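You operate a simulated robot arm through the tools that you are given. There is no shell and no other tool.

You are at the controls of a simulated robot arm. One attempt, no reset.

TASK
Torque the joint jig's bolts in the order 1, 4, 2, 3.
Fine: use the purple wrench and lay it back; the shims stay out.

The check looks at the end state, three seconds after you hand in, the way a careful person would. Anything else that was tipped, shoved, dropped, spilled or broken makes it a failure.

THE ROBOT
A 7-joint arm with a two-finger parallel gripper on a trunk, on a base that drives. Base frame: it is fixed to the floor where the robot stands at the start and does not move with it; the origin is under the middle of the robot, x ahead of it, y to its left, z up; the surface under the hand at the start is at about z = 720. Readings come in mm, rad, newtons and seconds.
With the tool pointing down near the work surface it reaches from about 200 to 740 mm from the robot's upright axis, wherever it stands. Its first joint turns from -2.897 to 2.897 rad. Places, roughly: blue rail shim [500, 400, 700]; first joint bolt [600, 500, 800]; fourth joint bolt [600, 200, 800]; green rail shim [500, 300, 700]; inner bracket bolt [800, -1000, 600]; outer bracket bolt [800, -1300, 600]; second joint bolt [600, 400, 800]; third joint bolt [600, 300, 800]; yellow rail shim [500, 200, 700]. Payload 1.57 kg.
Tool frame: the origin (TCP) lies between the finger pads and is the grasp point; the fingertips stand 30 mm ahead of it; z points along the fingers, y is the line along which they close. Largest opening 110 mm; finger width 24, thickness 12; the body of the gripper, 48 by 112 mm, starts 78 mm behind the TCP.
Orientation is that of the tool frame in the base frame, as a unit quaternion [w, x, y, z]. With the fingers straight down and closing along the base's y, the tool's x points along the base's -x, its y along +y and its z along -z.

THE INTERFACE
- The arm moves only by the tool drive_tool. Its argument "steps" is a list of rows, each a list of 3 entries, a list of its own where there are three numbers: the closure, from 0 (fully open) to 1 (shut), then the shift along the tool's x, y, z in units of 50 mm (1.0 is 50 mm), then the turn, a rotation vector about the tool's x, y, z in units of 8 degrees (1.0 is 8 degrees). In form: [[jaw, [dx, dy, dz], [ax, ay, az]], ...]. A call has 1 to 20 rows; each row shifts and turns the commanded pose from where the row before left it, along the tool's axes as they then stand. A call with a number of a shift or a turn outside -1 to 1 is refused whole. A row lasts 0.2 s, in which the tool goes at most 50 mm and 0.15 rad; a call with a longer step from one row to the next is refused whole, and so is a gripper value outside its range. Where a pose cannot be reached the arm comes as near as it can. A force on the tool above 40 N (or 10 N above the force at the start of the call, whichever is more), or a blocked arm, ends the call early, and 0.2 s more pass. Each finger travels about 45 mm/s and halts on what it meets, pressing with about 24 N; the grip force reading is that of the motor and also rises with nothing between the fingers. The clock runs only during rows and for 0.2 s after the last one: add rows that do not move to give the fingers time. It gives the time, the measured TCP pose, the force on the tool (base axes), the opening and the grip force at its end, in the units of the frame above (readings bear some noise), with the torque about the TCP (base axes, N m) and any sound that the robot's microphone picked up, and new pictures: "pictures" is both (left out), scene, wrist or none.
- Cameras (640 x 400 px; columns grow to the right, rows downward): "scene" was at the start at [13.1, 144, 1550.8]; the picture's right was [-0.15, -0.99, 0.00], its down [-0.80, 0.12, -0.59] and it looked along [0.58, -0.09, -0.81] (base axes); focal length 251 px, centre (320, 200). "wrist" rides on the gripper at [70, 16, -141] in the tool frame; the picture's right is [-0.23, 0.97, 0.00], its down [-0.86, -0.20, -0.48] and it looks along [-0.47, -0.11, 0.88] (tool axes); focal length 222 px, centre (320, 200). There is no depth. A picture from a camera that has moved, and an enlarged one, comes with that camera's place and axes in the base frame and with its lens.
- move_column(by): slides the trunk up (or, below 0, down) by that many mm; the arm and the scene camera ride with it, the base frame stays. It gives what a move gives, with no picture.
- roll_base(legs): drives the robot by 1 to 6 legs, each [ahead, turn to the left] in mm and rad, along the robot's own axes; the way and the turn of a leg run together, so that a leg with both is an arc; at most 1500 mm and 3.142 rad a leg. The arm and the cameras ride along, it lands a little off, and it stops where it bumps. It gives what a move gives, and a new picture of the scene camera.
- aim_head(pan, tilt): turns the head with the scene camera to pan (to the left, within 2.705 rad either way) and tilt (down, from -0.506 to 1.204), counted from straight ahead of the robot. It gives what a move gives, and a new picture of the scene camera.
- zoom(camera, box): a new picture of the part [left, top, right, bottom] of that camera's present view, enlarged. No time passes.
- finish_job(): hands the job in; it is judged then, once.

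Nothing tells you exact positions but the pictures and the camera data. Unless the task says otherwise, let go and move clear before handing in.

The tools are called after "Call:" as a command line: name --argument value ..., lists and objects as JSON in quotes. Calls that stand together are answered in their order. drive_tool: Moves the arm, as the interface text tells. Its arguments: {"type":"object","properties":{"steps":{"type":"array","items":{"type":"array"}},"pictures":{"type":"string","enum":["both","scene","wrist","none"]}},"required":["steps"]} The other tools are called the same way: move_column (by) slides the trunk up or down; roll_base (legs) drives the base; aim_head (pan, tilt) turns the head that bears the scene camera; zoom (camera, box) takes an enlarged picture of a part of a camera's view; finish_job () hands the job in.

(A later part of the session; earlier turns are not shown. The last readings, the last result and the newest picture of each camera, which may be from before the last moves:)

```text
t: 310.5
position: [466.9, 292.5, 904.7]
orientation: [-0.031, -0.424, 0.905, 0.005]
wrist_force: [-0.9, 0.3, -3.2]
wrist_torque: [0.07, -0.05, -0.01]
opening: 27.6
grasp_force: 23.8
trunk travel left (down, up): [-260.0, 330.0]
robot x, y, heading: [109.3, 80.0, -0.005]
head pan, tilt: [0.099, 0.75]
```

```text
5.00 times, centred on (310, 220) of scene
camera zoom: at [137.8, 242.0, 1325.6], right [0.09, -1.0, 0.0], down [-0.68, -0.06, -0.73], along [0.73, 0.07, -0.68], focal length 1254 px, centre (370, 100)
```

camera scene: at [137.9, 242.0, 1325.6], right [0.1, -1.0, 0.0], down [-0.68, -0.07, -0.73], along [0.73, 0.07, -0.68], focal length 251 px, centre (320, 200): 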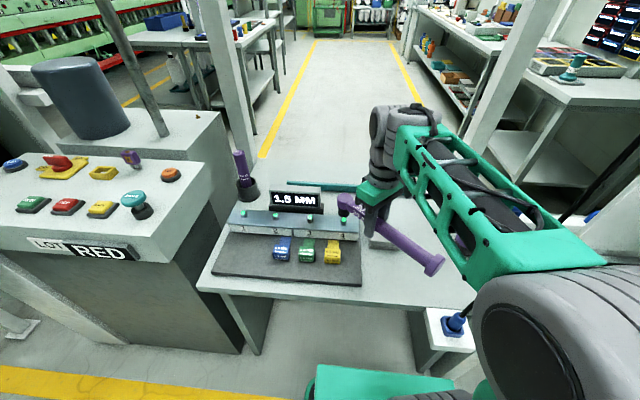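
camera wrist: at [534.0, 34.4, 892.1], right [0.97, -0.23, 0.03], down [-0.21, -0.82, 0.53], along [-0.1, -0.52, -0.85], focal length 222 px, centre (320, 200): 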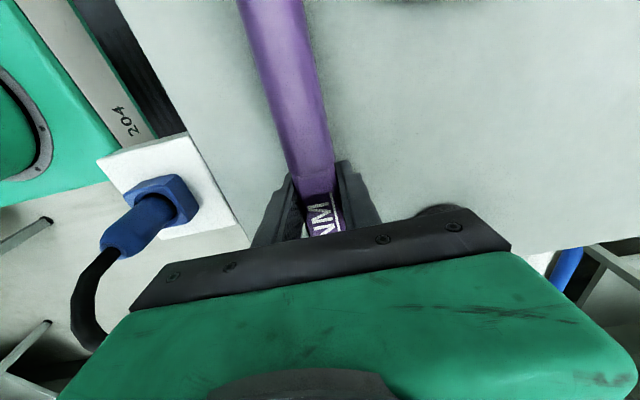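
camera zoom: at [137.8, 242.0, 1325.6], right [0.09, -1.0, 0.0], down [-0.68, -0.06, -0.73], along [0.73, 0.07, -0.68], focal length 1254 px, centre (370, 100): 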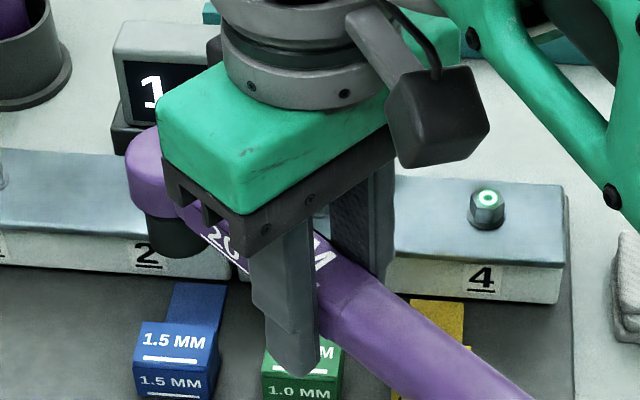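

Call:
drive_tool --steps '[[1, [-0.606, -0.252, -0.04], [0, 0, 0]], [1, [-0.606, -0.252, -0.04], [0, 0, 0]], [1, [-0.606, -0.252, -0.04], [0, 0, 0]], [1, [-0.015, -0.01, 0.28], [0, 0, 0]], [1, [-0.015, -0.01, 0.28], [0, 0, 0]], [1, [0, 0, 0], [0, 0, 0]], [1, [0, 0, 0], [0, 0, 0]]]' --pictures "none"

Call:
zoom --camera "scene" --box '[255, 195, 315, 235]'

Call:
aim_head --pan 0.8 --tilt 0.65

```text
t: 312.1
position: [554.6, 336.5, 876.4]
orientation: [-0.03, -0.424, 0.905, 0.003]
wrist_force: [0.4, 0.2, -4.2]
wrist_torque: [0.05, -0.04, 0.01]
opening: 27.8
grasp_force: 23.8
trunk travel left (down, up): [-260.0, 330.0]
robot x, y, heading: [110.3, 75.2, -0.004]
head pan, tilt: [0.099, 0.75]
```

```text
10.00 times, centred on (285, 215) of scene
camera zoom: at [137.9, 242.1, 1325.6], right [0.09, -1.0, 0.0], down [-0.68, -0.06, -0.73], along [0.73, 0.07, -0.68], focal length 2509 px, centre (670, 50)
```

zoom: 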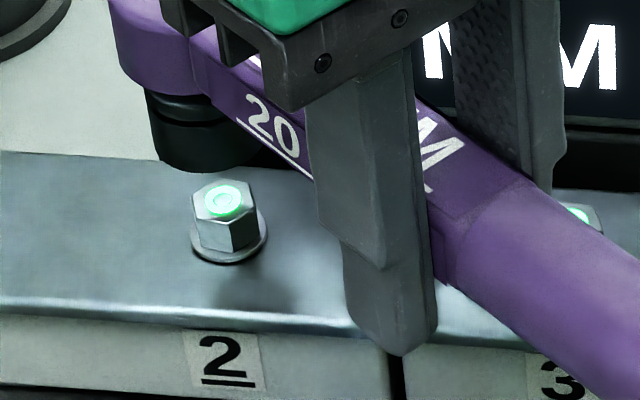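

```text
t: 313.1
position: [554.4, 336.3, 878.0]
orientation: [-0.031, -0.424, 0.905, 0.004]
wrist_force: [0.5, -0.9, -3.7]
wrist_torque: [0.03, -0.03, 0.0]
opening: 28.0
grasp_force: 23.2
trunk travel left (down, up): [-260.0, 330.0]
robot x, y, heading: [113.8, 83.4, -0.007]
head pan, tilt: [0.799, 0.649]
camera scene: at [116.2, 296.1, 1334.2], right [0.71, -0.7, 0.0], down [-0.42, -0.43, -0.8], along [0.56, 0.57, -0.6], focal length 251 px, centre (320, 200)
```

scene: 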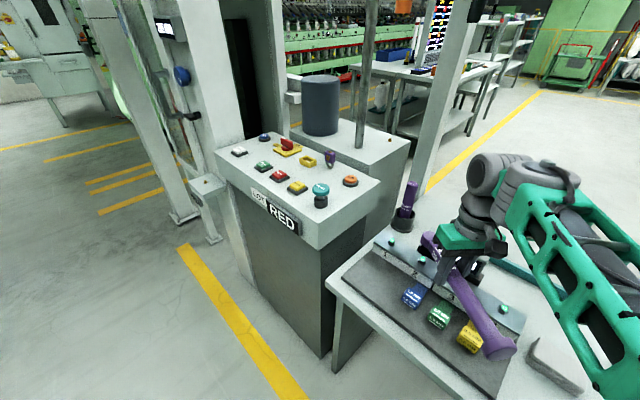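

Call:
zoom --camera "scene" --box '[395, 235, 455, 275]'

```text
10.00 times, centred on (425, 255) of scene
camera zoom: at [116.2, 296.1, 1334.2], right [0.71, -0.7, 0.0], down [-0.42, -0.43, -0.8], along [0.56, 0.57, -0.6], focal length 2509 px, centre (-730, -350)
```

zoom: 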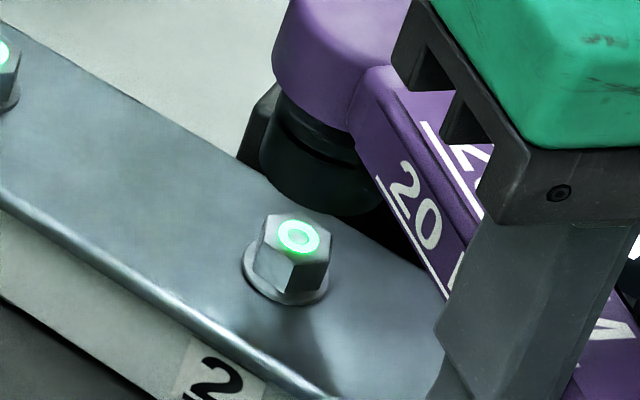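

Call:
drive_tool --steps '[[1, [-0.001, -0.004, 0.16], [0, 0, 0]], [1, [-0.001, -0.004, 0.16], [0, 0, 0]], [1, [-0.003, -0.002, 0.06], [0, 0, 0]], [1, [0, 0, 0], [0, 0, 0]]]' --pictures "none"

Call:
zoom --camera "scene" --box '[405, 245, 441, 269]'

Call:
drive_tool --steps '[[1, [-0.002, -0.001, 0.04], [0, 0, 0]], [1, [-0.002, -0.001, 0.04], [0, 0, 0]], [1, [0, 0, 0], [0, 0, 0]]]' --pictures "none"

```text
t: 314.1
position: [554.6, 335.5, 858.1]
orientation: [-0.031, -0.424, 0.905, 0.004]
wrist_force: [0.4, -0.5, -5.1]
wrist_torque: [0.06, -0.03, 0.02]
opening: 27.9
grasp_force: 24.1
trunk travel left (down, up): [-260.0, 330.0]
robot x, y, heading: [113.7, 74.8, -0.002]
head pan, tilt: [0.799, 0.649]
```

```text
16.00 times, centred on (423, 257) of scene
camera zoom: at [116.2, 296.2, 1334.2], right [0.71, -0.7, 0.0], down [-0.42, -0.43, -0.8], along [0.56, 0.57, -0.6], focal length 4014 px, centre (-1328, -712)
```

zoom: 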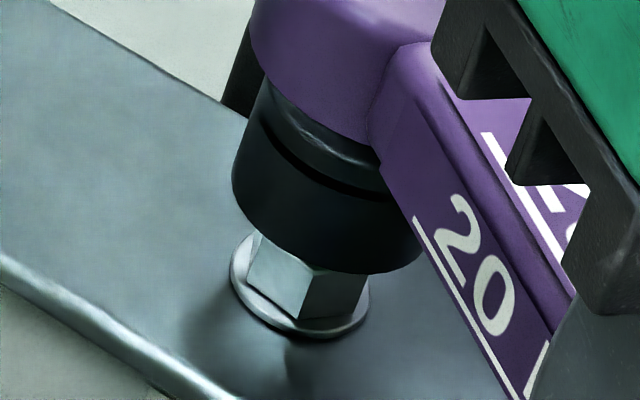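

```text
t: 314.9
position: [554.0, 335.3, 854.7]
orientation: [-0.031, -0.423, 0.905, 0.005]
wrist_force: [0.2, -0.4, -4.4]
wrist_torque: [0.1, -0.04, -0.04]
opening: 27.9
grasp_force: 24.1
trunk travel left (down, up): [-260.0, 330.0]
robot x, y, heading: [113.9, 80.2, -0.006]
head pan, tilt: [0.799, 0.649]
```

Call:
drive_tool --steps '[[1, [-0.002, -0.001, 0.03], [0, 0, 0]], [1, [-0.002, -0.001, 0.03], [0, 0, 0]], [1, [0, 0, 0], [0, 0, 0]]]' --pictures "none"

Call:
drive_tool --steps '[[1, [-0.002, -0.001, 0.025], [0, 0, 0]], [1, [-0.002, -0.001, 0.025], [0, 0, 0]], [1, [0, 0, 0], [0, 0, 0]]]' --pictures "none"

Call:
drive_tool --steps '[[1, [-0.002, -0.001, 0.025], [0, 0, 0]], [1, [-0.002, -0.001, 0.025], [0, 0, 0]], [1, [0, 0, 0], [0, 0, 0]]]' --pictures "none"

```text
t: 315.7
position: [554.0, 337.1, 851.0]
orientation: [-0.031, -0.424, 0.905, 0.004]
wrist_force: [0.6, 1.0, -3.8]
wrist_torque: [0.07, -0.04, -0.02]
opening: 27.9
grasp_force: 23.9
trunk travel left (down, up): [-260.0, 330.0]
robot x, y, heading: [116.6, 81.7, -0.007]
head pan, tilt: [0.799, 0.649]
```

```text
t: 316.5
position: [553.4, 336.6, 847.9]
orientation: [-0.031, -0.423, 0.906, 0.004]
wrist_force: [-0.3, 1.2, -4.2]
wrist_torque: [0.05, -0.04, -0.01]
opening: 27.9
grasp_force: 24.3
trunk travel left (down, up): [-260.0, 330.0]
robot x, y, heading: [113.9, 76.3, -0.008]
head pan, tilt: [0.799, 0.649]
```

```text
t: 317.3
position: [554.1, 337.0, 845.8]
orientation: [-0.031, -0.423, 0.906, 0.004]
wrist_force: [-0.6, 0.6, -3.5]
wrist_torque: [0.06, -0.04, 0.0]
opening: 27.9
grasp_force: 24.3
trunk travel left (down, up): [-260.0, 330.0]
robot x, y, heading: [112.5, 81.1, -0.006]
head pan, tilt: [0.799, 0.649]
```

Call:
drive_tool --steps '[[1, [-0.002, -0.001, 0.025], [0, 0, 0]], [1, [-0.002, -0.001, 0.025], [0, 0, 0]], [1, [0, 0, 0], [0, 0, 0]]]' --pictures "none"

Call:
drive_tool --steps '[[1, [-0.002, -0.001, 0.025], [0, 0, 0]], [1, [-0.002, -0.001, 0.025], [0, 0, 0]], [1, [0, 0, 0], [0, 0, 0]]]' --pictures "none"

Call:
zoom --camera "scene" --box '[405, 245, 441, 269]'

```text
t: 318.1
position: [553.8, 336.0, 843.6]
orientation: [-0.03, -0.424, 0.905, 0.004]
wrist_force: [-0.7, -0.2, -2.9]
wrist_torque: [0.08, -0.04, -0.01]
opening: 28.1
grasp_force: 23.7
trunk travel left (down, up): [-260.0, 330.0]
robot x, y, heading: [114.7, 80.8, -0.005]
head pan, tilt: [0.799, 0.649]
```

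```text
t: 318.9
position: [554.3, 337.1, 842.9]
orientation: [-0.03, -0.424, 0.905, 0.004]
wrist_force: [0.0, -0.7, -4.0]
wrist_torque: [0.07, -0.03, 0.03]
opening: 28.1
grasp_force: 24.1
trunk travel left (down, up): [-260.0, 330.0]
robot x, y, heading: [113.6, 79.2, -0.004]
head pan, tilt: [0.799, 0.649]
```

```text
16.00 times, centred on (423, 257) of scene
camera zoom: at [116.2, 296.2, 1334.2], right [0.71, -0.7, 0.0], down [-0.42, -0.43, -0.8], along [0.56, 0.57, -0.6], focal length 4014 px, centre (-1328, -712)
```

zoom: 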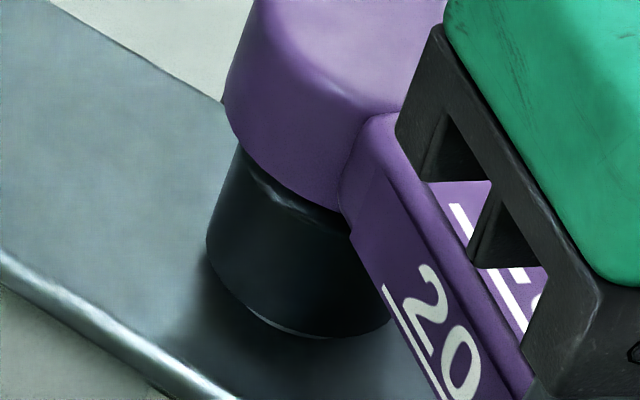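

Call:
drive_tool --steps '[[1, [-0.002, -0.001, 0.04], [0, 0, 0]], [1, [-0.004, 0.1094, 0.0036], [-0.0197, -0.013, 0.374]], [1, [-0.004, 0.1094, 0.0036], [-0.0197, -0.013, 0.374]], [1, [-0.004, 0.1094, 0.0036], [-0.0197, -0.013, 0.374]], [1, [-0.004, 0.1094, 0.0036], [-0.0197, -0.013, 0.374]], [1, [0, 0, 0], [0, 0, 0]]]' --pictures "none"

Call:
drive_tool --steps '[[1, [-0.004, 0.1094, 0.0036], [-0.0197, -0.013, 0.374]], [1, [-0.004, 0.1094, 0.0036], [-0.0197, -0.013, 0.374]], [1, [-0.004, 0.1094, 0.0036], [-0.0197, -0.013, 0.374]], [1, [-0.004, 0.1094, 0.0036], [-0.0197, -0.013, 0.374]], [1, [0, 0, 0], [0, 0, 0]]]' --pictures "none"

Call:
drive_tool --steps '[[1, [-0.0015, 0.0365, 0.0012], [-0.0066, -0.0043, 0.125]], [1, [-0.0015, 0.0365, 0.0012], [-0.0066, -0.0043, 0.125]], [1, [0, 0, 0], [0, 0, 0]]]' --pictures "none"

Call:
drive_tool --steps '[[1, [-0.0015, 0.0365, 0.0012], [-0.0066, -0.0043, 0.125]], [1, [0, 0, 0], [0, 0, 0]]]' --pictures "none"

```text
t: 320.3
position: [539.9, 351.7, 839.2]
orientation: [-0.03, -0.327, 0.945, 0.007]
wrist_force: [0.1, 0.3, -3.5]
wrist_torque: [0.09, -0.06, 0.0]
opening: 28.1
grasp_force: 24.3
trunk travel left (down, up): [-260.0, 330.0]
robot x, y, heading: [113.7, 79.3, -0.003]
head pan, tilt: [0.799, 0.649]
```

```text
t: 321.5
position: [528.0, 372.2, 839.4]
orientation: [-0.03, -0.226, 0.974, 0.009]
wrist_force: [-1.5, 0.0, -4.8]
wrist_torque: [-0.01, -0.03, 0.0]
opening: 28.0
grasp_force: 24.0
trunk travel left (down, up): [-260.0, 330.0]
robot x, y, heading: [114.9, 78.0, -0.007]
head pan, tilt: [0.799, 0.649]
```

```text
t: 322.3
position: [526.5, 375.2, 839.5]
orientation: [-0.029, -0.209, 0.977, 0.01]
wrist_force: [-2.3, -2.4, -4.7]
wrist_torque: [-0.11, 0.06, -0.08]
opening: 28.1
grasp_force: 23.7
trunk travel left (down, up): [-260.0, 330.0]
robot x, y, heading: [109.3, 80.4, -0.006]
head pan, tilt: [0.799, 0.649]
```

```text
t: 322.9
position: [525.6, 375.9, 839.8]
orientation: [-0.029, -0.2, 0.979, 0.01]
wrist_force: [-4.3, -2.6, -5.0]
wrist_torque: [-0.1, 0.14, 0.22]
opening: 28.0
grasp_force: 24.0
trunk travel left (down, up): [-260.0, 330.0]
robot x, y, heading: [111.6, 78.4, -0.003]
head pan, tilt: [0.799, 0.649]
```

The torque build-up has begun on bolt 2. I'll relieve a small sideways force and continue in half-degree steps.

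Call:
drive_tool --steps '[[1, [0.015, 0, 0], [0, 0, 0]], [1, [0, 0, 0], [0, 0, 0]]]' --pictures "none"

Call:
drive_tool --steps '[[1, [-0.0004, 0.0182, 0.0006], [-0.0033, -0.0022, 0.0625]], [1, [0, 0, 0], [0, 0, 0]]]' --pictures "none"

Call:
drive_tool --steps '[[1, [-0.0004, 0.0182, 0.0006], [-0.0033, -0.0022, 0.0625]], [1, [0, 0, 0], [0, 0, 0]]]' --pictures "none"

Call:
drive_tool --steps '[[1, [-0.0004, 0.0182, 0.0006], [-0.0033, -0.0022, 0.0625]], [1, [0, 0, 0], [0, 0, 0]]]' --pictures "none"

Call:
drive_tool --steps '[[1, [-0.0004, 0.0182, 0.0006], [-0.0033, -0.0022, 0.0625]], [1, [0, 0, 0], [0, 0, 0]]]' --pictures "none"

```text
t: 323.5
position: [525.2, 376.8, 839.5]
orientation: [-0.029, -0.201, 0.979, 0.011]
wrist_force: [-0.1, 0.0, -3.8]
wrist_torque: [0.05, -0.04, 0.31]
opening: 28.1
grasp_force: 23.6
trunk travel left (down, up): [-260.0, 330.0]
robot x, y, heading: [115.6, 79.3, -0.005]
head pan, tilt: [0.799, 0.649]
```

```text
t: 324.1
position: [524.8, 377.6, 839.9]
orientation: [-0.028, -0.197, 0.98, 0.011]
wrist_force: [-0.3, 0.7, -4.4]
wrist_torque: [0.04, -0.06, 0.4]
opening: 27.8
grasp_force: 23.8
trunk travel left (down, up): [-260.0, 330.0]
robot x, y, heading: [111.0, 77.4, -0.005]
head pan, tilt: [0.799, 0.649]
```

```text
t: 324.7
position: [524.9, 377.8, 839.0]
orientation: [-0.028, -0.191, 0.981, 0.011]
wrist_force: [0.1, -0.3, -5.2]
wrist_torque: [0.02, -0.1, 0.39]
opening: 27.9
grasp_force: 23.9
trunk travel left (down, up): [-260.0, 330.0]
robot x, y, heading: [112.0, 83.3, -0.002]
head pan, tilt: [0.799, 0.649]
```

```text
t: 325.3
position: [524.5, 378.9, 840.2]
orientation: [-0.029, -0.188, 0.982, 0.011]
wrist_force: [0.3, -0.4, -4.4]
wrist_torque: [0.05, -0.06, 0.45]
opening: 28.0
grasp_force: 23.4
trunk travel left (down, up): [-260.0, 330.0]
robot x, y, heading: [114.4, 79.3, -0.002]
head pan, tilt: [0.799, 0.649]
```

```text
t: 325.9
position: [523.6, 379.0, 840.5]
orientation: [-0.029, -0.184, 0.982, 0.011]
wrist_force: [0.9, -0.7, -3.4]
wrist_torque: [0.01, -0.07, 0.04]
opening: 28.0
grasp_force: 24.6
trunk travel left (down, up): [-260.0, 330.0]
robot x, y, heading: [110.4, 76.9, -0.01]
head pan, tilt: [0.799, 0.649]
```

Bolt 2 released at its set torque. Now bolt 3.

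Call:
drive_tool --steps '[[1, [0.015, 0.01, -0.3], [0, 0, 0]], [1, [0.02, 0.014, -0.4], [0, 0, 0]], [1, [0.03, 0.02, -0.5], [0, 0, 0]], [1, [0.387, -0.648, 0], [0, 0, 0]], [1, [0.387, -0.648, 0], [0, 0, 0]], [1, [0.387, -0.648, 0], [0, 0, 0]], [1, [0.387, -0.648, 0], [0, 0, 0]], [1, [0, 0, 0], [0.043, 0.029, -0.82]], [1, [0, 0, 0], [0.043, 0.029, -0.82]], [1, [0, 0, 0], [0.043, 0.029, -0.82]], [1, [0, 0, 0], [0.043, 0.029, -0.82]], [1, [0, 0, 0], [0, 0, 0]]]' --pictures "none"

```text
t: 328.5
position: [498.1, 230.4, 900.6]
orientation: [-0.03, -0.403, 0.915, 0.005]
wrist_force: [0.7, -0.3, -3.9]
wrist_torque: [0.08, -0.07, 0.02]
opening: 28.1
grasp_force: 24.0
trunk travel left (down, up): [-260.0, 330.0]
robot x, y, heading: [113.3, 77.9, -0.008]
head pan, tilt: [0.799, 0.649]
```

Call:
drive_tool --steps '[[1, [-0.43, -0.323, -0.034], [0, 0, 0]], [1, [-0.43, -0.323, -0.034], [0, 0, 0]], [1, [-0.013, -0.008, 0.25], [0, 0, 0]], [1, [-0.013, -0.008, 0.23], [0, 0, 0]], [1, [0, 0, 0], [0, 0, 0]], [1, [0, 0, 0], [0, 0, 0]]]' --pictures "scene"

Call:
zoom --camera "scene" --box '[425, 240, 485, 280]'

Call:
aim_head --pan 0.1 --tilt 0.75

Call:
zoom --camera "scene" --box '[285, 195, 345, 235]'

```text
t: 329.9
position: [551.5, 240.6, 875.4]
orientation: [-0.031, -0.402, 0.915, 0.006]
wrist_force: [0.6, -1.1, -4.2]
wrist_torque: [0.08, -0.09, 0.0]
opening: 28.0
grasp_force: 23.9
trunk travel left (down, up): [-260.0, 330.0]
robot x, y, heading: [114.4, 77.8, -0.006]
head pan, tilt: [0.799, 0.649]
camera scene: at [116.2, 296.1, 1334.2], right [0.71, -0.7, 0.0], down [-0.42, -0.43, -0.8], along [0.56, 0.57, -0.6], focal length 251 px, centre (320, 200)
```

scene: 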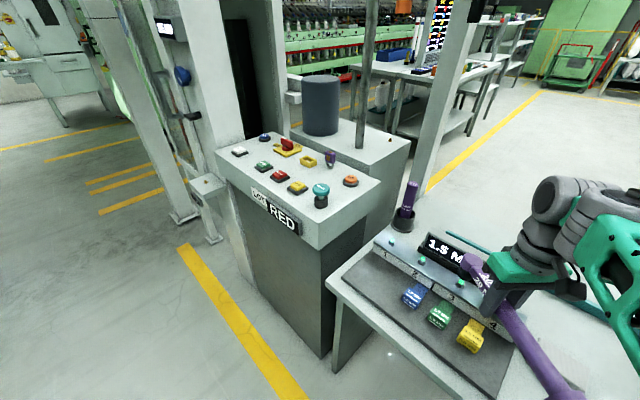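

```text
10.00 times, centred on (455, 260) of scene
camera zoom: at [116.2, 296.1, 1334.2], right [0.71, -0.7, 0.0], down [-0.42, -0.43, -0.8], along [0.56, 0.57, -0.6], focal length 2509 px, centre (-1030, -400)
```

zoom: 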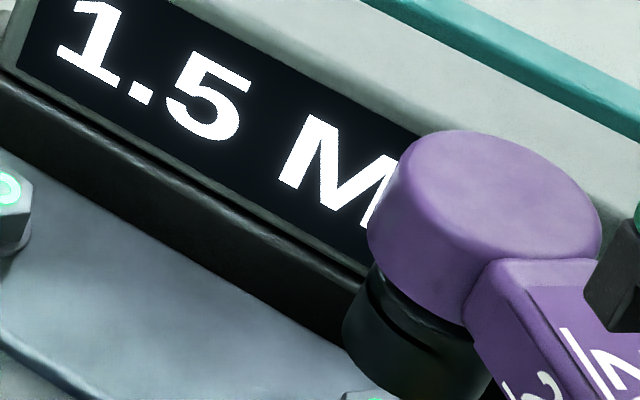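

```text
t: 331.0
position: [550.6, 240.2, 874.2]
orientation: [-0.031, -0.403, 0.915, 0.006]
wrist_force: [0.1, 0.3, -4.0]
wrist_torque: [0.06, -0.04, 0.03]
opening: 27.8
grasp_force: 24.1
trunk travel left (down, up): [-260.0, 330.0]
robot x, y, heading: [114.5, 79.3, -0.003]
head pan, tilt: [0.099, 0.75]
camera scene: at [137.9, 242.0, 1325.6], right [0.1, -1.0, 0.0], down [-0.68, -0.07, -0.73], along [0.73, 0.07, -0.68], focal length 251 px, centre (320, 200)
```

scene: 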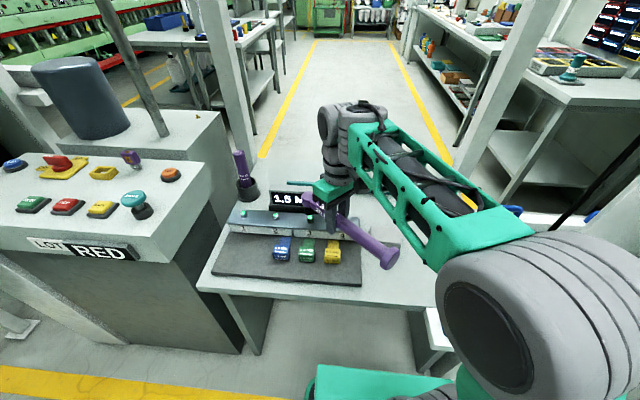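

```text
10.00 times, centred on (315, 215) of scene
camera zoom: at [137.9, 242.0, 1325.6], right [0.1, -1.0, 0.0], down [-0.68, -0.07, -0.73], along [0.73, 0.07, -0.68], focal length 2509 px, centre (370, 50)
```

zoom: 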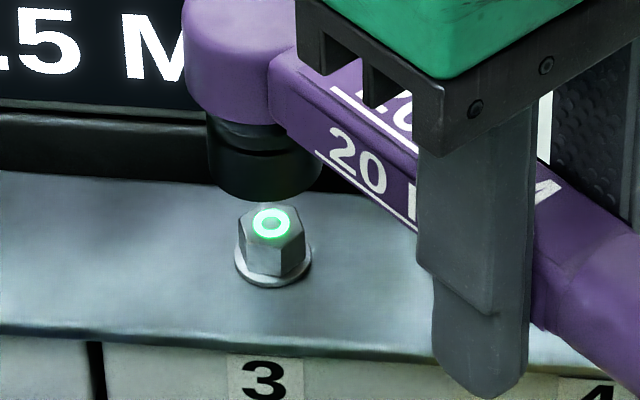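

Call:
drive_tool --steps '[[1, [0, -0.008, 0.16], [0, 0, 0]], [1, [0, -0.008, 0.16], [0, 0, 0]], [1, [0, 0, 0], [0, 0, 0]]]' --pictures "none"

Call:
zoom --camera "scene" --box '[293, 205, 329, 229]'

Call:
aim_head --pan 0.7 --tilt 0.7

Call:
zoom --camera "scene" --box '[415, 240, 475, 280]'

```text
t: 331.8
position: [550.5, 239.4, 858.9]
orientation: [-0.031, -0.402, 0.915, 0.005]
wrist_force: [0.1, 0.3, -4.1]
wrist_torque: [0.05, -0.04, -0.01]
opening: 27.8
grasp_force: 24.0
trunk travel left (down, up): [-260.0, 330.0]
robot x, y, heading: [113.7, 79.3, -0.004]
head pan, tilt: [0.099, 0.75]
```

```text
16.00 times, centred on (311, 217) of scene
camera zoom: at [137.9, 242.0, 1325.6], right [0.09, -1.0, 0.0], down [-0.68, -0.06, -0.73], along [0.73, 0.07, -0.68], focal length 4014 px, centre (464, -72)
```

zoom: 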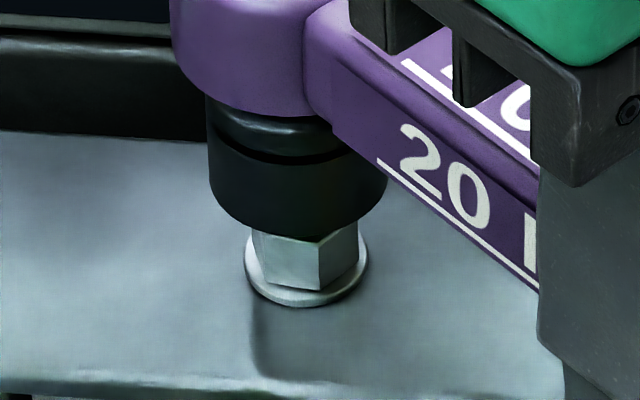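

```text
t: 332.8
position: [551.2, 239.6, 859.3]
orientation: [-0.03, -0.402, 0.915, 0.006]
wrist_force: [0.2, 0.3, -4.6]
wrist_torque: [0.05, -0.08, -0.01]
opening: 28.0
grasp_force: 23.8
trunk travel left (down, up): [-260.0, 330.0]
robot x, y, heading: [112.0, 76.1, -0.006]
head pan, tilt: [0.7, 0.7]
camera scene: at [120.6, 288.5, 1329.9], right [0.64, -0.77, 0.0], down [-0.5, -0.41, -0.76], along [0.59, 0.49, -0.64], focal length 251 px, centre (320, 200)
```

scene: 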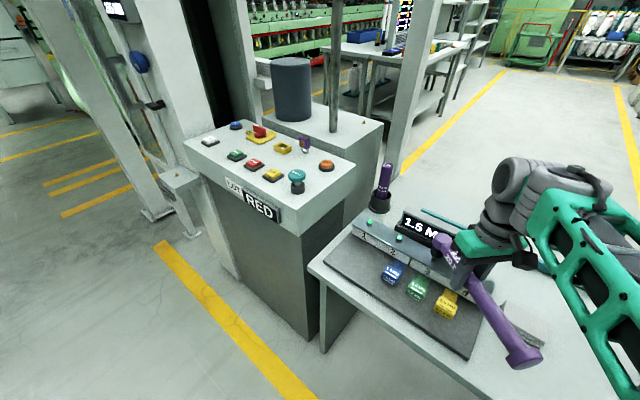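

```text
10.00 times, centred on (445, 260) of scene
camera zoom: at [120.6, 288.5, 1329.9], right [0.64, -0.77, 0.0], down [-0.5, -0.41, -0.76], along [0.59, 0.49, -0.64], focal length 2509 px, centre (-930, -400)
```

zoom: 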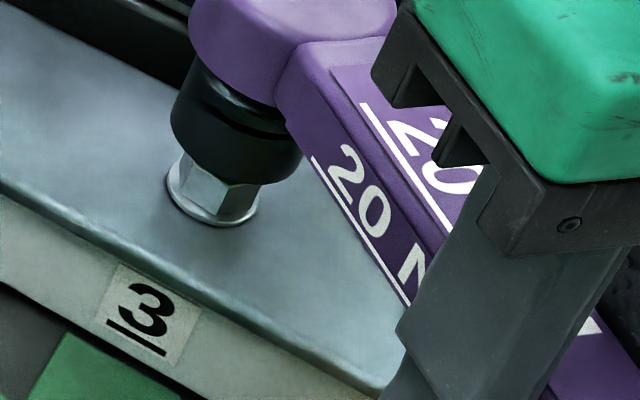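

Call:
drive_tool --steps '[[1, [0.01, -0.01, 0.04], [0, 0, 0]], [1, [-0.002, -0.001, 0.04], [0, 0, 0]], [1, [-0.002, -0.001, 0.04], [0, 0, 0]], [1, [0, 0, 0], [0, 0, 0]]]' --pictures "none"

Call:
drive_tool --steps '[[1, [-0.002, -0.001, 0.025], [0, 0, 0]], [1, [-0.002, -0.001, 0.025], [0, 0, 0]], [1, [0, 0, 0], [0, 0, 0]]]' --pictures "none"

Call:
drive_tool --steps '[[1, [-0.002, -0.001, 0.025], [0, 0, 0]], [1, [-0.002, -0.001, 0.025], [0, 0, 0]], [1, [0, 0, 0], [0, 0, 0]]]' --pictures "none"

```text
t: 333.8
position: [550.8, 239.6, 853.2]
orientation: [-0.031, -0.402, 0.915, 0.005]
wrist_force: [-0.5, -0.3, -4.4]
wrist_torque: [0.09, -0.04, 0.0]
opening: 28.0
grasp_force: 23.5
trunk travel left (down, up): [-260.0, 330.0]
robot x, y, heading: [113.3, 78.8, -0.003]
head pan, tilt: [0.7, 0.7]
```

```text
t: 334.6
position: [551.1, 239.3, 850.4]
orientation: [-0.031, -0.402, 0.915, 0.006]
wrist_force: [-0.2, 0.2, -4.7]
wrist_torque: [0.09, -0.05, 0.03]
opening: 27.7
grasp_force: 24.1
trunk travel left (down, up): [-260.0, 330.0]
robot x, y, heading: [111.3, 76.2, -0.005]
head pan, tilt: [0.7, 0.7]
```

```text
t: 335.4
position: [551.7, 238.7, 848.7]
orientation: [-0.031, -0.403, 0.915, 0.005]
wrist_force: [-0.2, -0.3, -4.5]
wrist_torque: [0.07, -0.04, 0.03]
opening: 27.7
grasp_force: 23.7
trunk travel left (down, up): [-260.0, 330.0]
robot x, y, heading: [116.5, 78.8, -0.0]
head pan, tilt: [0.7, 0.7]
```

Call:
drive_tool --steps '[[1, [-0.002, -0.001, 0.025], [0, 0, 0]], [1, [-0.002, -0.001, 0.025], [0, 0, 0]], [1, [0, 0, 0], [0, 0, 0]]]' --pictures "none"

Call:
drive_tool --steps '[[1, [-0.002, -0.001, 0.025], [0, 0, 0]], [1, [-0.002, -0.001, 0.025], [0, 0, 0]], [1, [0, 0, 0], [0, 0, 0]]]' --pictures "none"

Call:
drive_tool --steps '[[1, [-0.002, -0.001, 0.025], [0, 0, 0]], [1, [-0.002, -0.001, 0.025], [0, 0, 0]], [1, [0, 0, 0], [0, 0, 0]]]' --pictures "none"

Call:
zoom --camera "scene" --box '[415, 240, 475, 280]'

```text
t: 336.2
position: [551.8, 237.8, 845.7]
orientation: [-0.031, -0.402, 0.915, 0.005]
wrist_force: [-0.5, -0.1, -4.2]
wrist_torque: [0.06, -0.03, 0.02]
opening: 27.9
grasp_force: 23.9
trunk travel left (down, up): [-260.0, 330.0]
robot x, y, heading: [116.2, 76.8, -0.006]
head pan, tilt: [0.7, 0.7]
```

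```text
t: 337.0
position: [551.7, 239.8, 843.7]
orientation: [-0.031, -0.401, 0.915, 0.006]
wrist_force: [0.7, 0.3, -4.8]
wrist_torque: [0.03, -0.04, 0.0]
opening: 28.2
grasp_force: 23.8
trunk travel left (down, up): [-260.0, 330.0]
robot x, y, heading: [115.0, 78.7, -0.006]
head pan, tilt: [0.7, 0.7]
```

```text
t: 337.8
position: [551.8, 238.9, 840.8]
orientation: [-0.031, -0.402, 0.915, 0.005]
wrist_force: [-0.2, -0.6, -4.1]
wrist_torque: [0.06, -0.08, -0.01]
opening: 27.9
grasp_force: 24.4
trunk travel left (down, up): [-260.0, 330.0]
robot x, y, heading: [115.9, 79.5, -0.01]
head pan, tilt: [0.7, 0.7]
```

```text
10.00 times, centred on (445, 260) of scene
camera zoom: at [120.6, 288.5, 1329.9], right [0.64, -0.77, 0.0], down [-0.49, -0.41, -0.76], along [0.59, 0.49, -0.64], focal length 2509 px, centre (-930, -400)
```

zoom: 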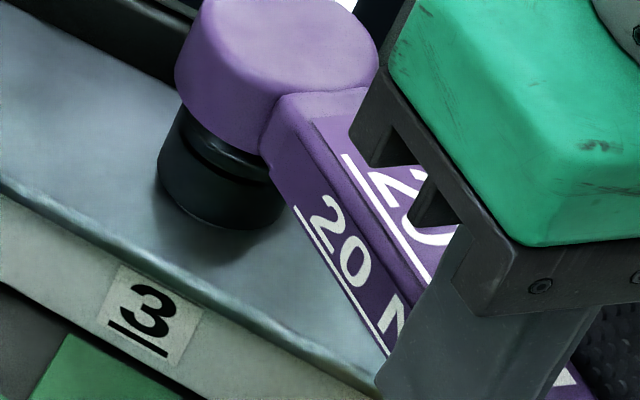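

Seated on bolt 3. Turning clockwise.

Call:
drive_tool --steps '[[1, [-0.003, 0.1094, 0.0036], [-0.0197, -0.013, 0.374]], [1, [-0.003, 0.1094, 0.0036], [-0.0197, -0.013, 0.374]], [1, [-0.003, 0.1094, 0.0036], [-0.0197, -0.013, 0.374]], [1, [-0.003, 0.1094, 0.0036], [-0.0197, -0.013, 0.374]], [1, [0, 0, 0], [0, 0, 0]]]' --pictures "none"

Call:
drive_tool --steps '[[1, [-0.003, 0.1094, 0.0036], [-0.0197, -0.013, 0.374]], [1, [-0.003, 0.1094, 0.0036], [-0.0197, -0.013, 0.374]], [1, [-0.003, 0.1094, 0.0036], [-0.0197, -0.013, 0.374]], [1, [-0.003, 0.1094, 0.0036], [-0.0197, -0.013, 0.374]], [1, [0, 0, 0], [0, 0, 0]]]' --pictures "none"

Call:
drive_tool --steps '[[1, [-0.001, 0.0365, 0.0012], [-0.0066, -0.0043, 0.125]], [1, [-0.001, 0.0365, 0.0012], [-0.0066, -0.0043, 0.125]], [1, [0, 0, 0], [0, 0, 0]]]' --pictures "none"

Call:
drive_tool --steps '[[1, [-0.001, 0.0365, 0.0012], [-0.0066, -0.0043, 0.125]], [1, [0, 0, 0], [0, 0, 0]]]' --pictures "none"

```text
t: 339.0
position: [537.0, 254.1, 841.2]
orientation: [-0.03, -0.304, 0.952, 0.009]
wrist_force: [0.0, -0.2, -3.7]
wrist_torque: [0.06, -0.08, 0.01]
opening: 28.1
grasp_force: 24.1
trunk travel left (down, up): [-260.0, 330.0]
robot x, y, heading: [113.2, 81.1, -0.008]
head pan, tilt: [0.7, 0.7]
```

```text
t: 340.2
position: [524.7, 273.5, 842.2]
orientation: [-0.03, -0.202, 0.979, 0.012]
wrist_force: [-0.1, 0.4, -4.8]
wrist_torque: [0.03, -0.09, -0.01]
opening: 28.0
grasp_force: 24.1
trunk travel left (down, up): [-260.0, 330.0]
robot x, y, heading: [112.8, 77.3, -0.004]
head pan, tilt: [0.7, 0.7]
```

```text
t: 341.0
position: [523.5, 277.3, 841.1]
orientation: [-0.03, -0.185, 0.982, 0.013]
wrist_force: [-0.2, 0.6, -4.6]
wrist_torque: [0.02, -0.05, 0.04]
opening: 27.7
grasp_force: 23.9
trunk travel left (down, up): [-260.0, 330.0]
robot x, y, heading: [115.4, 81.6, -0.002]
head pan, tilt: [0.7, 0.7]
```

```text
t: 341.6
position: [523.7, 279.2, 841.2]
orientation: [-0.03, -0.179, 0.983, 0.013]
wrist_force: [-0.4, 0.1, -4.0]
wrist_torque: [0.04, -0.1, 0.31]
opening: 28.0
grasp_force: 24.7
trunk travel left (down, up): [-260.0, 330.0]
robot x, y, heading: [114.0, 79.5, -0.004]
head pan, tilt: [0.7, 0.7]
```

Call:
drive_tool --steps '[[1, [-0.0004, 0.0182, 0.0006], [-0.0033, -0.0022, 0.0625]], [1, [0, 0, 0], [0, 0, 0]]]' --pictures "none"

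Call:
drive_tool --steps '[[1, [-0.0004, 0.0182, 0.0006], [-0.0033, -0.0022, 0.0625]], [1, [0, 0, 0], [0, 0, 0]]]' --pictures "none"

Call:
drive_tool --steps '[[1, [-0.0004, 0.0182, 0.0006], [-0.0033, -0.0022, 0.0625]], [1, [0, 0, 0], [0, 0, 0]]]' --pictures "none"

Call:
drive_tool --steps '[[1, [-0.0004, 0.0182, 0.0006], [-0.0033, -0.0022, 0.0625]], [1, [0, 0, 0], [0, 0, 0]]]' --pictures "none"

Call:
drive_tool --steps '[[1, [-0.0004, 0.0182, 0.0006], [-0.0033, -0.0022, 0.0625]], [1, [0, 0, 0], [0, 0, 0]]]' --pictures "none"

```text
t: 342.2
position: [523.3, 279.4, 840.9]
orientation: [-0.03, -0.174, 0.984, 0.012]
wrist_force: [0.3, -0.5, -5.0]
wrist_torque: [0.01, -0.09, 0.43]
opening: 28.0
grasp_force: 24.1
trunk travel left (down, up): [-260.0, 330.0]
robot x, y, heading: [113.8, 81.4, -0.005]
head pan, tilt: [0.7, 0.7]
```

```text
t: 342.8
position: [522.6, 279.6, 840.9]
orientation: [-0.03, -0.17, 0.985, 0.012]
wrist_force: [-0.4, -0.2, -4.4]
wrist_torque: [0.04, -0.07, 0.46]
opening: 28.1
grasp_force: 23.3
trunk travel left (down, up): [-260.0, 330.0]
robot x, y, heading: [115.1, 75.7, -0.009]
head pan, tilt: [0.7, 0.7]
```

```text
t: 343.4
position: [522.9, 281.1, 841.1]
orientation: [-0.03, -0.166, 0.986, 0.013]
wrist_force: [-0.4, 0.4, -3.0]
wrist_torque: [0.05, -0.09, 0.47]
opening: 27.9
grasp_force: 23.8
trunk travel left (down, up): [-260.0, 330.0]
robot x, y, heading: [116.5, 76.8, -0.003]
head pan, tilt: [0.7, 0.7]
```

```text
t: 344.0
position: [522.7, 282.0, 840.6]
orientation: [-0.029, -0.16, 0.987, 0.013]
wrist_force: [0.6, -0.1, -4.3]
wrist_torque: [0.03, -0.06, 0.02]
opening: 27.8
grasp_force: 24.0
trunk travel left (down, up): [-260.0, 330.0]
robot x, y, heading: [115.1, 79.7, -0.004]
head pan, tilt: [0.7, 0.7]
```

```text
t: 344.6
position: [523.3, 283.4, 841.3]
orientation: [-0.03, -0.156, 0.987, 0.013]
wrist_force: [0.6, 0.6, -4.0]
wrist_torque: [0.03, -0.1, 0.01]
opening: 27.7
grasp_force: 24.0
trunk travel left (down, up): [-260.0, 330.0]
robot x, y, heading: [115.7, 77.4, -0.004]
head pan, tilt: [0.7, 0.7]
```

All four bolts have gone to the release point in the order 1, 4, 2, 3. Now I'll lift off and take the wrench back, first to a compact high pose so I can drive the base back to where it started.

Call:
drive_tool --steps '[[1, [0.015, 0.01, -0.3], [0, 0, 0]], [1, [0.02, 0.014, -0.4], [0, 0, 0]], [1, [0.03, 0.02, -0.5], [0, 0, 0]], [1, [-0.1, -0.7, -0.1], [0, 0, 0]], [1, [-0.1, -0.8, -0.1], [0, 0, 0]], [1, [-0.1, -0.8, 0], [0, 0, 0]], [1, [0, 0, 0], [-0.04, -0.03, 0.7]], [1, [0, 0, 0], [-0.04, -0.03, 0.7]], [1, [0, 0, 0], [0.28, -0.37, 0]], [1, [0, 0, 0], [0, 0, 0]]]' --pictures "none"

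Call:
move_column --by 60

Call:
aim_head --pan 0.0 --tilt 0.8

```text
t: 346.8
position: [575.2, 179.4, 908.2]
orientation: [-0.012, -0.058, 0.998, 0.007]
wrist_force: [0.4, -0.4, -4.6]
wrist_torque: [0.01, -0.06, 0.0]
opening: 28.1
grasp_force: 24.1
trunk travel left (down, up): [-260.0, 330.0]
robot x, y, heading: [111.9, 78.2, -0.009]
head pan, tilt: [0.7, 0.7]
```

```text
t: 347.8
position: [575.7, 178.9, 966.7]
orientation: [-0.013, -0.059, 0.998, 0.008]
wrist_force: [0.2, 0.0, -4.7]
wrist_torque: [0.0, -0.08, 0.01]
opening: 27.9
grasp_force: 24.1
trunk travel left (down, up): [-320.0, 270.0]
robot x, y, heading: [111.1, 80.2, -0.008]
head pan, tilt: [0.7, 0.7]
```

```text
t: 348.9
position: [574.7, 180.5, 965.5]
orientation: [-0.013, -0.059, 0.998, 0.006]
wrist_force: [-0.2, 0.3, -4.5]
wrist_torque: [0.01, -0.09, -0.01]
opening: 27.6
grasp_force: 24.1
trunk travel left (down, up): [-320.0, 270.0]
robot x, y, heading: [114.2, 76.1, -0.006]
head pan, tilt: [0.0, 0.799]
camera scene: at [136.1, 233.8, 1381.6], right [0.0, -1.0, 0.0], down [-0.72, 0.0, -0.7], along [0.7, 0.0, -0.72], focal length 251 px, centre (320, 200)
```

scene: 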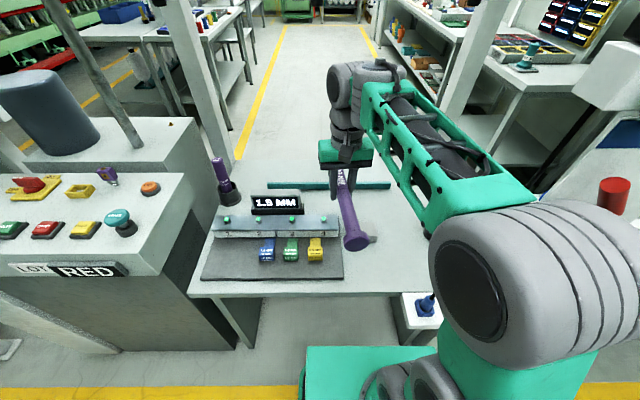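

Call:
roll_base --legs '[[0, 0.6], [-140, 0], [0, -0.6]]'

```text
t: 353.5
position: [457.1, 112.1, 967.4]
orientation: [-0.013, -0.07, 0.997, 0.006]
wrist_force: [-0.2, 0.0, -3.1]
wrist_torque: [0.0, -0.07, 0.03]
opening: 27.8
grasp_force: 23.9
trunk travel left (down, up): [-320.0, 270.0]
robot x, y, heading: [-1.9, -0.8, 0.02]
head pan, tilt: [0.0, 0.799]
camera scene: at [17.3, 157.0, 1381.6], right [0.02, -1.0, 0.0], down [-0.72, -0.01, -0.7], along [0.7, 0.01, -0.72], focal length 251 px, centre (320, 200)
```

scene: 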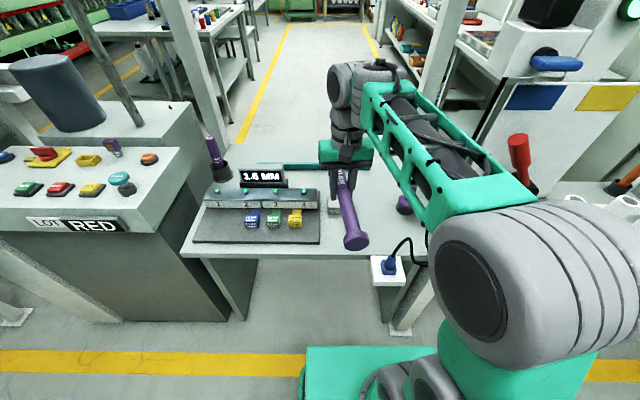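

Base is back at its start. Now I'll turn the wrench to head toward −y, keeping it high.

Call:
drive_tool --steps '[[1, [0, 0, 0], [0.09, -0.18, 0]], [1, [0, 0, 0], [0, 0, 0.875]], [1, [0, 0, 0], [0, 0, 0.875]], [1, [0, 0, 0], [0, 0, 0.875]], [1, [0, 0, 0], [0, 0, 0.875]], [1, [0, 0, 0], [0, 0, 0.875]], [1, [0, 0, 0], [0, 0, 0.875]], [1, [0, 0, 0], [0, 0, 0.875]], [1, [0, 0, 0], [0, 0, 0.875]], [1, [0, 0, 0], [0, 0, 0.875]], [1, [0, 0, 0], [0, 0, 0.875]], [1, [0, 0, 0], [0, 0, 0.875]], [1, [0, 0, 0], [0, 0, 0.875]], [1, [0, 0, 0], [0, 0, 0.875]], [1, [0, 0, 0], [0, 0, 0.875]], [1, [0, 0, 0], [0, 0, 0]]]' --pictures "both"

```text
t: 356.9
position: [456.8, 111.9, 966.8]
orientation: [-0.001, 0.708, 0.707, 0.002]
wrist_force: [-0.1, 0.4, -3.6]
wrist_torque: [-0.1, -0.01, -0.01]
opening: 27.9
grasp_force: 24.2
trunk travel left (down, up): [-320.0, 270.0]
robot x, y, heading: [-1.1, 7.2, 0.017]
head pan, tilt: [0.0, 0.799]
camera scene: at [17.3, 157.1, 1381.6], right [0.02, -1.0, 0.0], down [-0.72, -0.01, -0.7], along [0.7, 0.01, -0.72], focal length 251 px, centre (320, 200)
camera wrist: at [473.3, 179.3, 1109.1], right [0.97, -0.23, 0.0], down [-0.2, -0.86, 0.47], along [-0.11, -0.46, -0.88], focal length 222 px, centre (320, 200)
```

scene: 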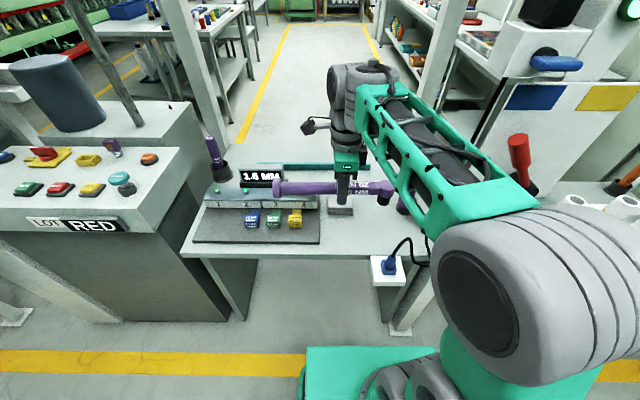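
wrist: 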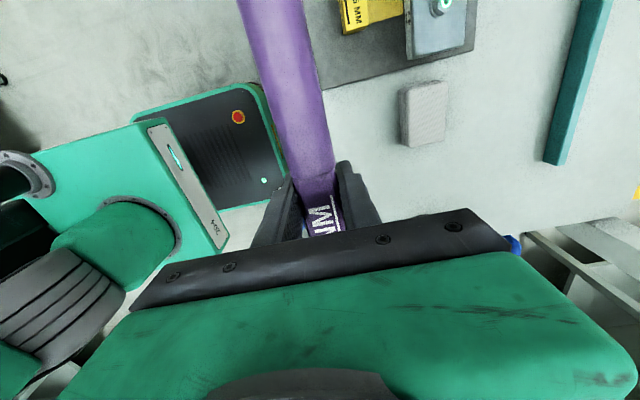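

Call:
drive_tool --steps '[[1, [-0.77, 0.106, 0.1], [0, 0, 0]], [1, [-0.77, 0.106, 0.1], [0, 0, 0]], [1, [-0.77, 0.106, 0.1], [0, 0, 0]], [1, [-0.77, 0.106, 0.1], [0, 0, 0]], [1, [0, 0, 0], [0, 0, 0]]]' --pictures "none"

Call:
aim_head --pan -0.5 --tilt 0.85

Call:
zoom --camera "scene" --box '[220, 130, 420, 260]'

```text
t: 358.1
position: [479.6, -43.7, 947.0]
orientation: [-0.001, 0.707, 0.708, 0.002]
wrist_force: [0.8, 0.1, -4.5]
wrist_torque: [-0.05, -0.03, 0.05]
opening: 27.8
grasp_force: 24.0
trunk travel left (down, up): [-320.0, 270.0]
robot x, y, heading: [-2.1, 3.5, 0.018]
head pan, tilt: [0.0, 0.799]
```

```text
t: 359.0
position: [477.6, -43.5, 946.1]
orientation: [-0.001, 0.707, 0.707, 0.001]
wrist_force: [1.0, -0.2, -3.4]
wrist_torque: [-0.09, 0.0, -0.03]
opening: 27.6
grasp_force: 24.6
trunk travel left (down, up): [-320.0, 270.0]
robot x, y, heading: [-1.2, 0.7, 0.018]
head pan, tilt: [-0.499, 0.85]
camera scene: at [6.0, 119.4, 1377.6], right [-0.46, -0.89, 0.0], down [-0.67, 0.35, -0.66], along [0.58, -0.31, -0.75], focal length 251 px, centre (320, 200)
```

scene: 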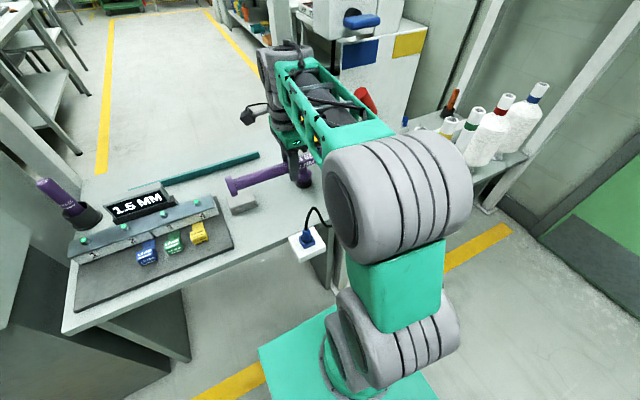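

```text
3.08 times, centred on (320, 195) of scene
camera zoom: at [6.0, 119.4, 1377.6], right [-0.46, -0.89, 0.0], down [-0.67, 0.35, -0.66], along [0.58, -0.31, -0.75], focal length 772 px, centre (320, 215)
```

zoom: 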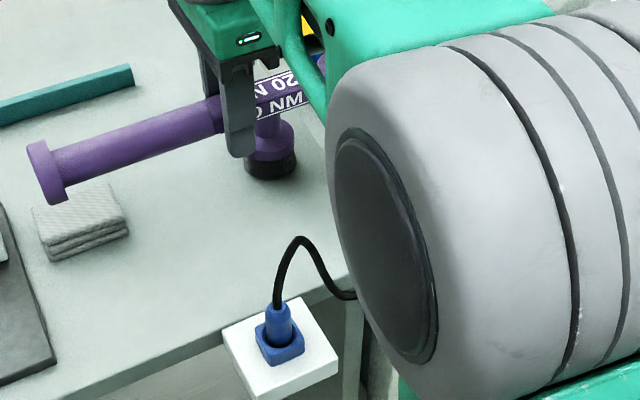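

Call:
move_column --by -150

Call:
drive_tool --steps '[[1, [0, 0, 0], [0, 0, 0]]]'

```text
t: 360.7
position: [479.1, -44.1, 796.2]
orientation: [-0.001, 0.707, 0.707, 0.001]
wrist_force: [-0.4, -0.3, -3.8]
wrist_torque: [-0.09, 0.01, 0.0]
opening: 28.1
grasp_force: 23.8
trunk travel left (down, up): [-170.0, 420.0]
robot x, y, heading: [-0.4, 2.4, 0.018]
head pan, tilt: [-0.499, 0.85]
```

```text
t: 361.1
position: [478.5, -44.4, 795.6]
orientation: [0.0, 0.707, 0.707, 0.001]
wrist_force: [0.0, 0.6, -3.6]
wrist_torque: [-0.11, -0.02, 0.04]
opening: 28.1
grasp_force: 23.9
trunk travel left (down, up): [-170.0, 420.0]
robot x, y, heading: [-2.8, 1.6, 0.014]
head pan, tilt: [-0.499, 0.85]
camera scene: at [5.9, 119.3, 1227.7], right [-0.46, -0.89, 0.0], down [-0.67, 0.35, -0.66], along [0.58, -0.31, -0.75], focal length 251 px, centre (320, 200)
camera wrist: at [494.3, 24.9, 937.8], right [0.97, -0.23, 0.0], down [-0.2, -0.86, 0.47], along [-0.11, -0.46, -0.88], focal length 222 px, centre (320, 200)
```

scene: 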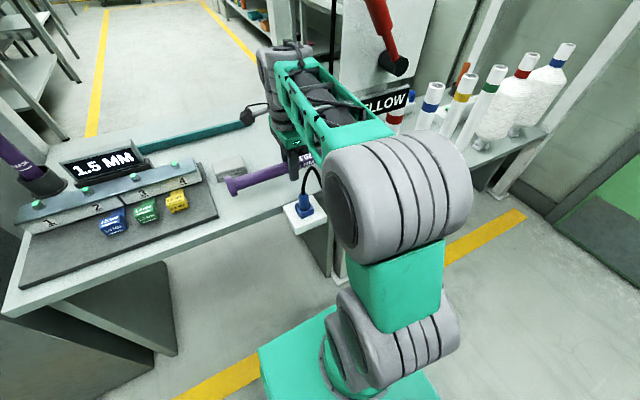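
wrist: 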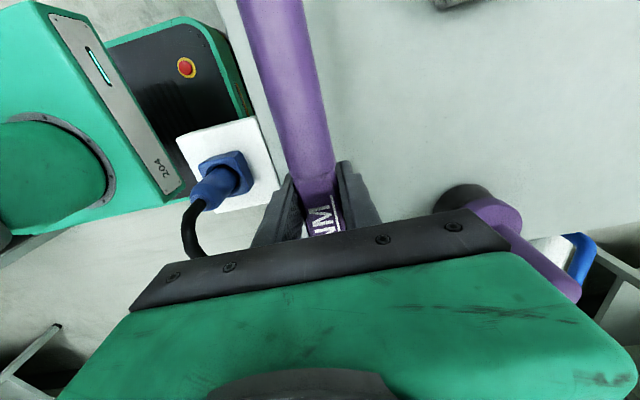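

Directly over its original place. Lowering gently to contact.

Call:
drive_tool --steps '[[1, [0, 0, 0.2], [0, 0, 0]], [1, [0, 0, 0.2], [0, 0, 0]], [1, [0, 0, 0.1], [0, 0, 0]], [1, [0, 0, 0.04], [0, 0, 0]], [1, [0, 0, 0], [0, 0, 0]]]' --pictures "none"

Call:
drive_tool --steps '[[1, [0, 0, 0.05], [0, 0, 0]], [1, [0, 0, 0.05], [0, 0, 0]], [1, [0, 0, 0], [0, 0, 0]]]' --pictures "none"

Call:
drive_tool --steps '[[1, [0, 0, 0.04], [0, 0, 0]], [1, [0, 0, 0], [0, 0, 0]]]' --pictures "none"

```text
t: 362.3
position: [478.7, -42.7, 768.4]
orientation: [-0.002, 0.707, 0.707, 0.001]
wrist_force: [-0.1, -0.7, -4.5]
wrist_torque: [-0.11, -0.01, 0.01]
opening: 27.9
grasp_force: 24.4
trunk travel left (down, up): [-170.0, 420.0]
robot x, y, heading: [-1.0, 2.6, 0.02]
head pan, tilt: [-0.499, 0.85]
```

```text
t: 363.1
position: [479.0, -43.0, 764.3]
orientation: [-0.001, 0.707, 0.707, 0.002]
wrist_force: [-1.0, 0.1, -4.1]
wrist_torque: [-0.1, 0.03, -0.01]
opening: 27.9
grasp_force: 23.9
trunk travel left (down, up): [-170.0, 420.0]
robot x, y, heading: [0.3, 1.4, 0.017]
head pan, tilt: [-0.499, 0.85]
```

```text
t: 363.7
position: [478.6, -43.6, 761.5]
orientation: [-0.001, 0.707, 0.707, 0.001]
wrist_force: [0.2, 0.7, -3.7]
wrist_torque: [-0.11, 0.0, 0.03]
opening: 28.0
grasp_force: 24.4
trunk travel left (down, up): [-170.0, 420.0]
robot x, y, heading: [-1.6, 0.4, 0.016]
head pan, tilt: [-0.499, 0.85]
```

Call:
drive_tool --steps '[[1, [0, 0, 0.04], [0, 0, 0]], [1, [0, 0, 0], [0, 0, 0]]]' --pictures "none"

Call:
drive_tool --steps '[[1, [0, 0, 0.03], [0, 0, 0]], [1, [0, 0, 0], [0, 0, 0]]]' --pictures "none"

```text
t: 364.3
position: [478.6, -42.4, 760.4]
orientation: [0.001, 0.707, 0.707, 0.003]
wrist_force: [-1.1, 2.6, 4.3]
wrist_torque: [-0.8, 0.1, -0.08]
opening: 27.9
grasp_force: 23.5
trunk travel left (down, up): [-170.0, 420.0]
robot x, y, heading: [-3.7, -1.9, 0.016]
head pan, tilt: [-0.499, 0.85]
```

```text
t: 364.9
position: [478.2, -42.2, 759.8]
orientation: [0.0, 0.706, 0.708, 0.002]
wrist_force: [0.9, 3.6, 4.3]
wrist_torque: [-0.73, 0.01, 0.0]
opening: 27.8
grasp_force: 23.8
trunk travel left (down, up): [-170.0, 420.0]
robot x, y, heading: [1.7, 4.0, 0.016]
head pan, tilt: [-0.499, 0.85]
```

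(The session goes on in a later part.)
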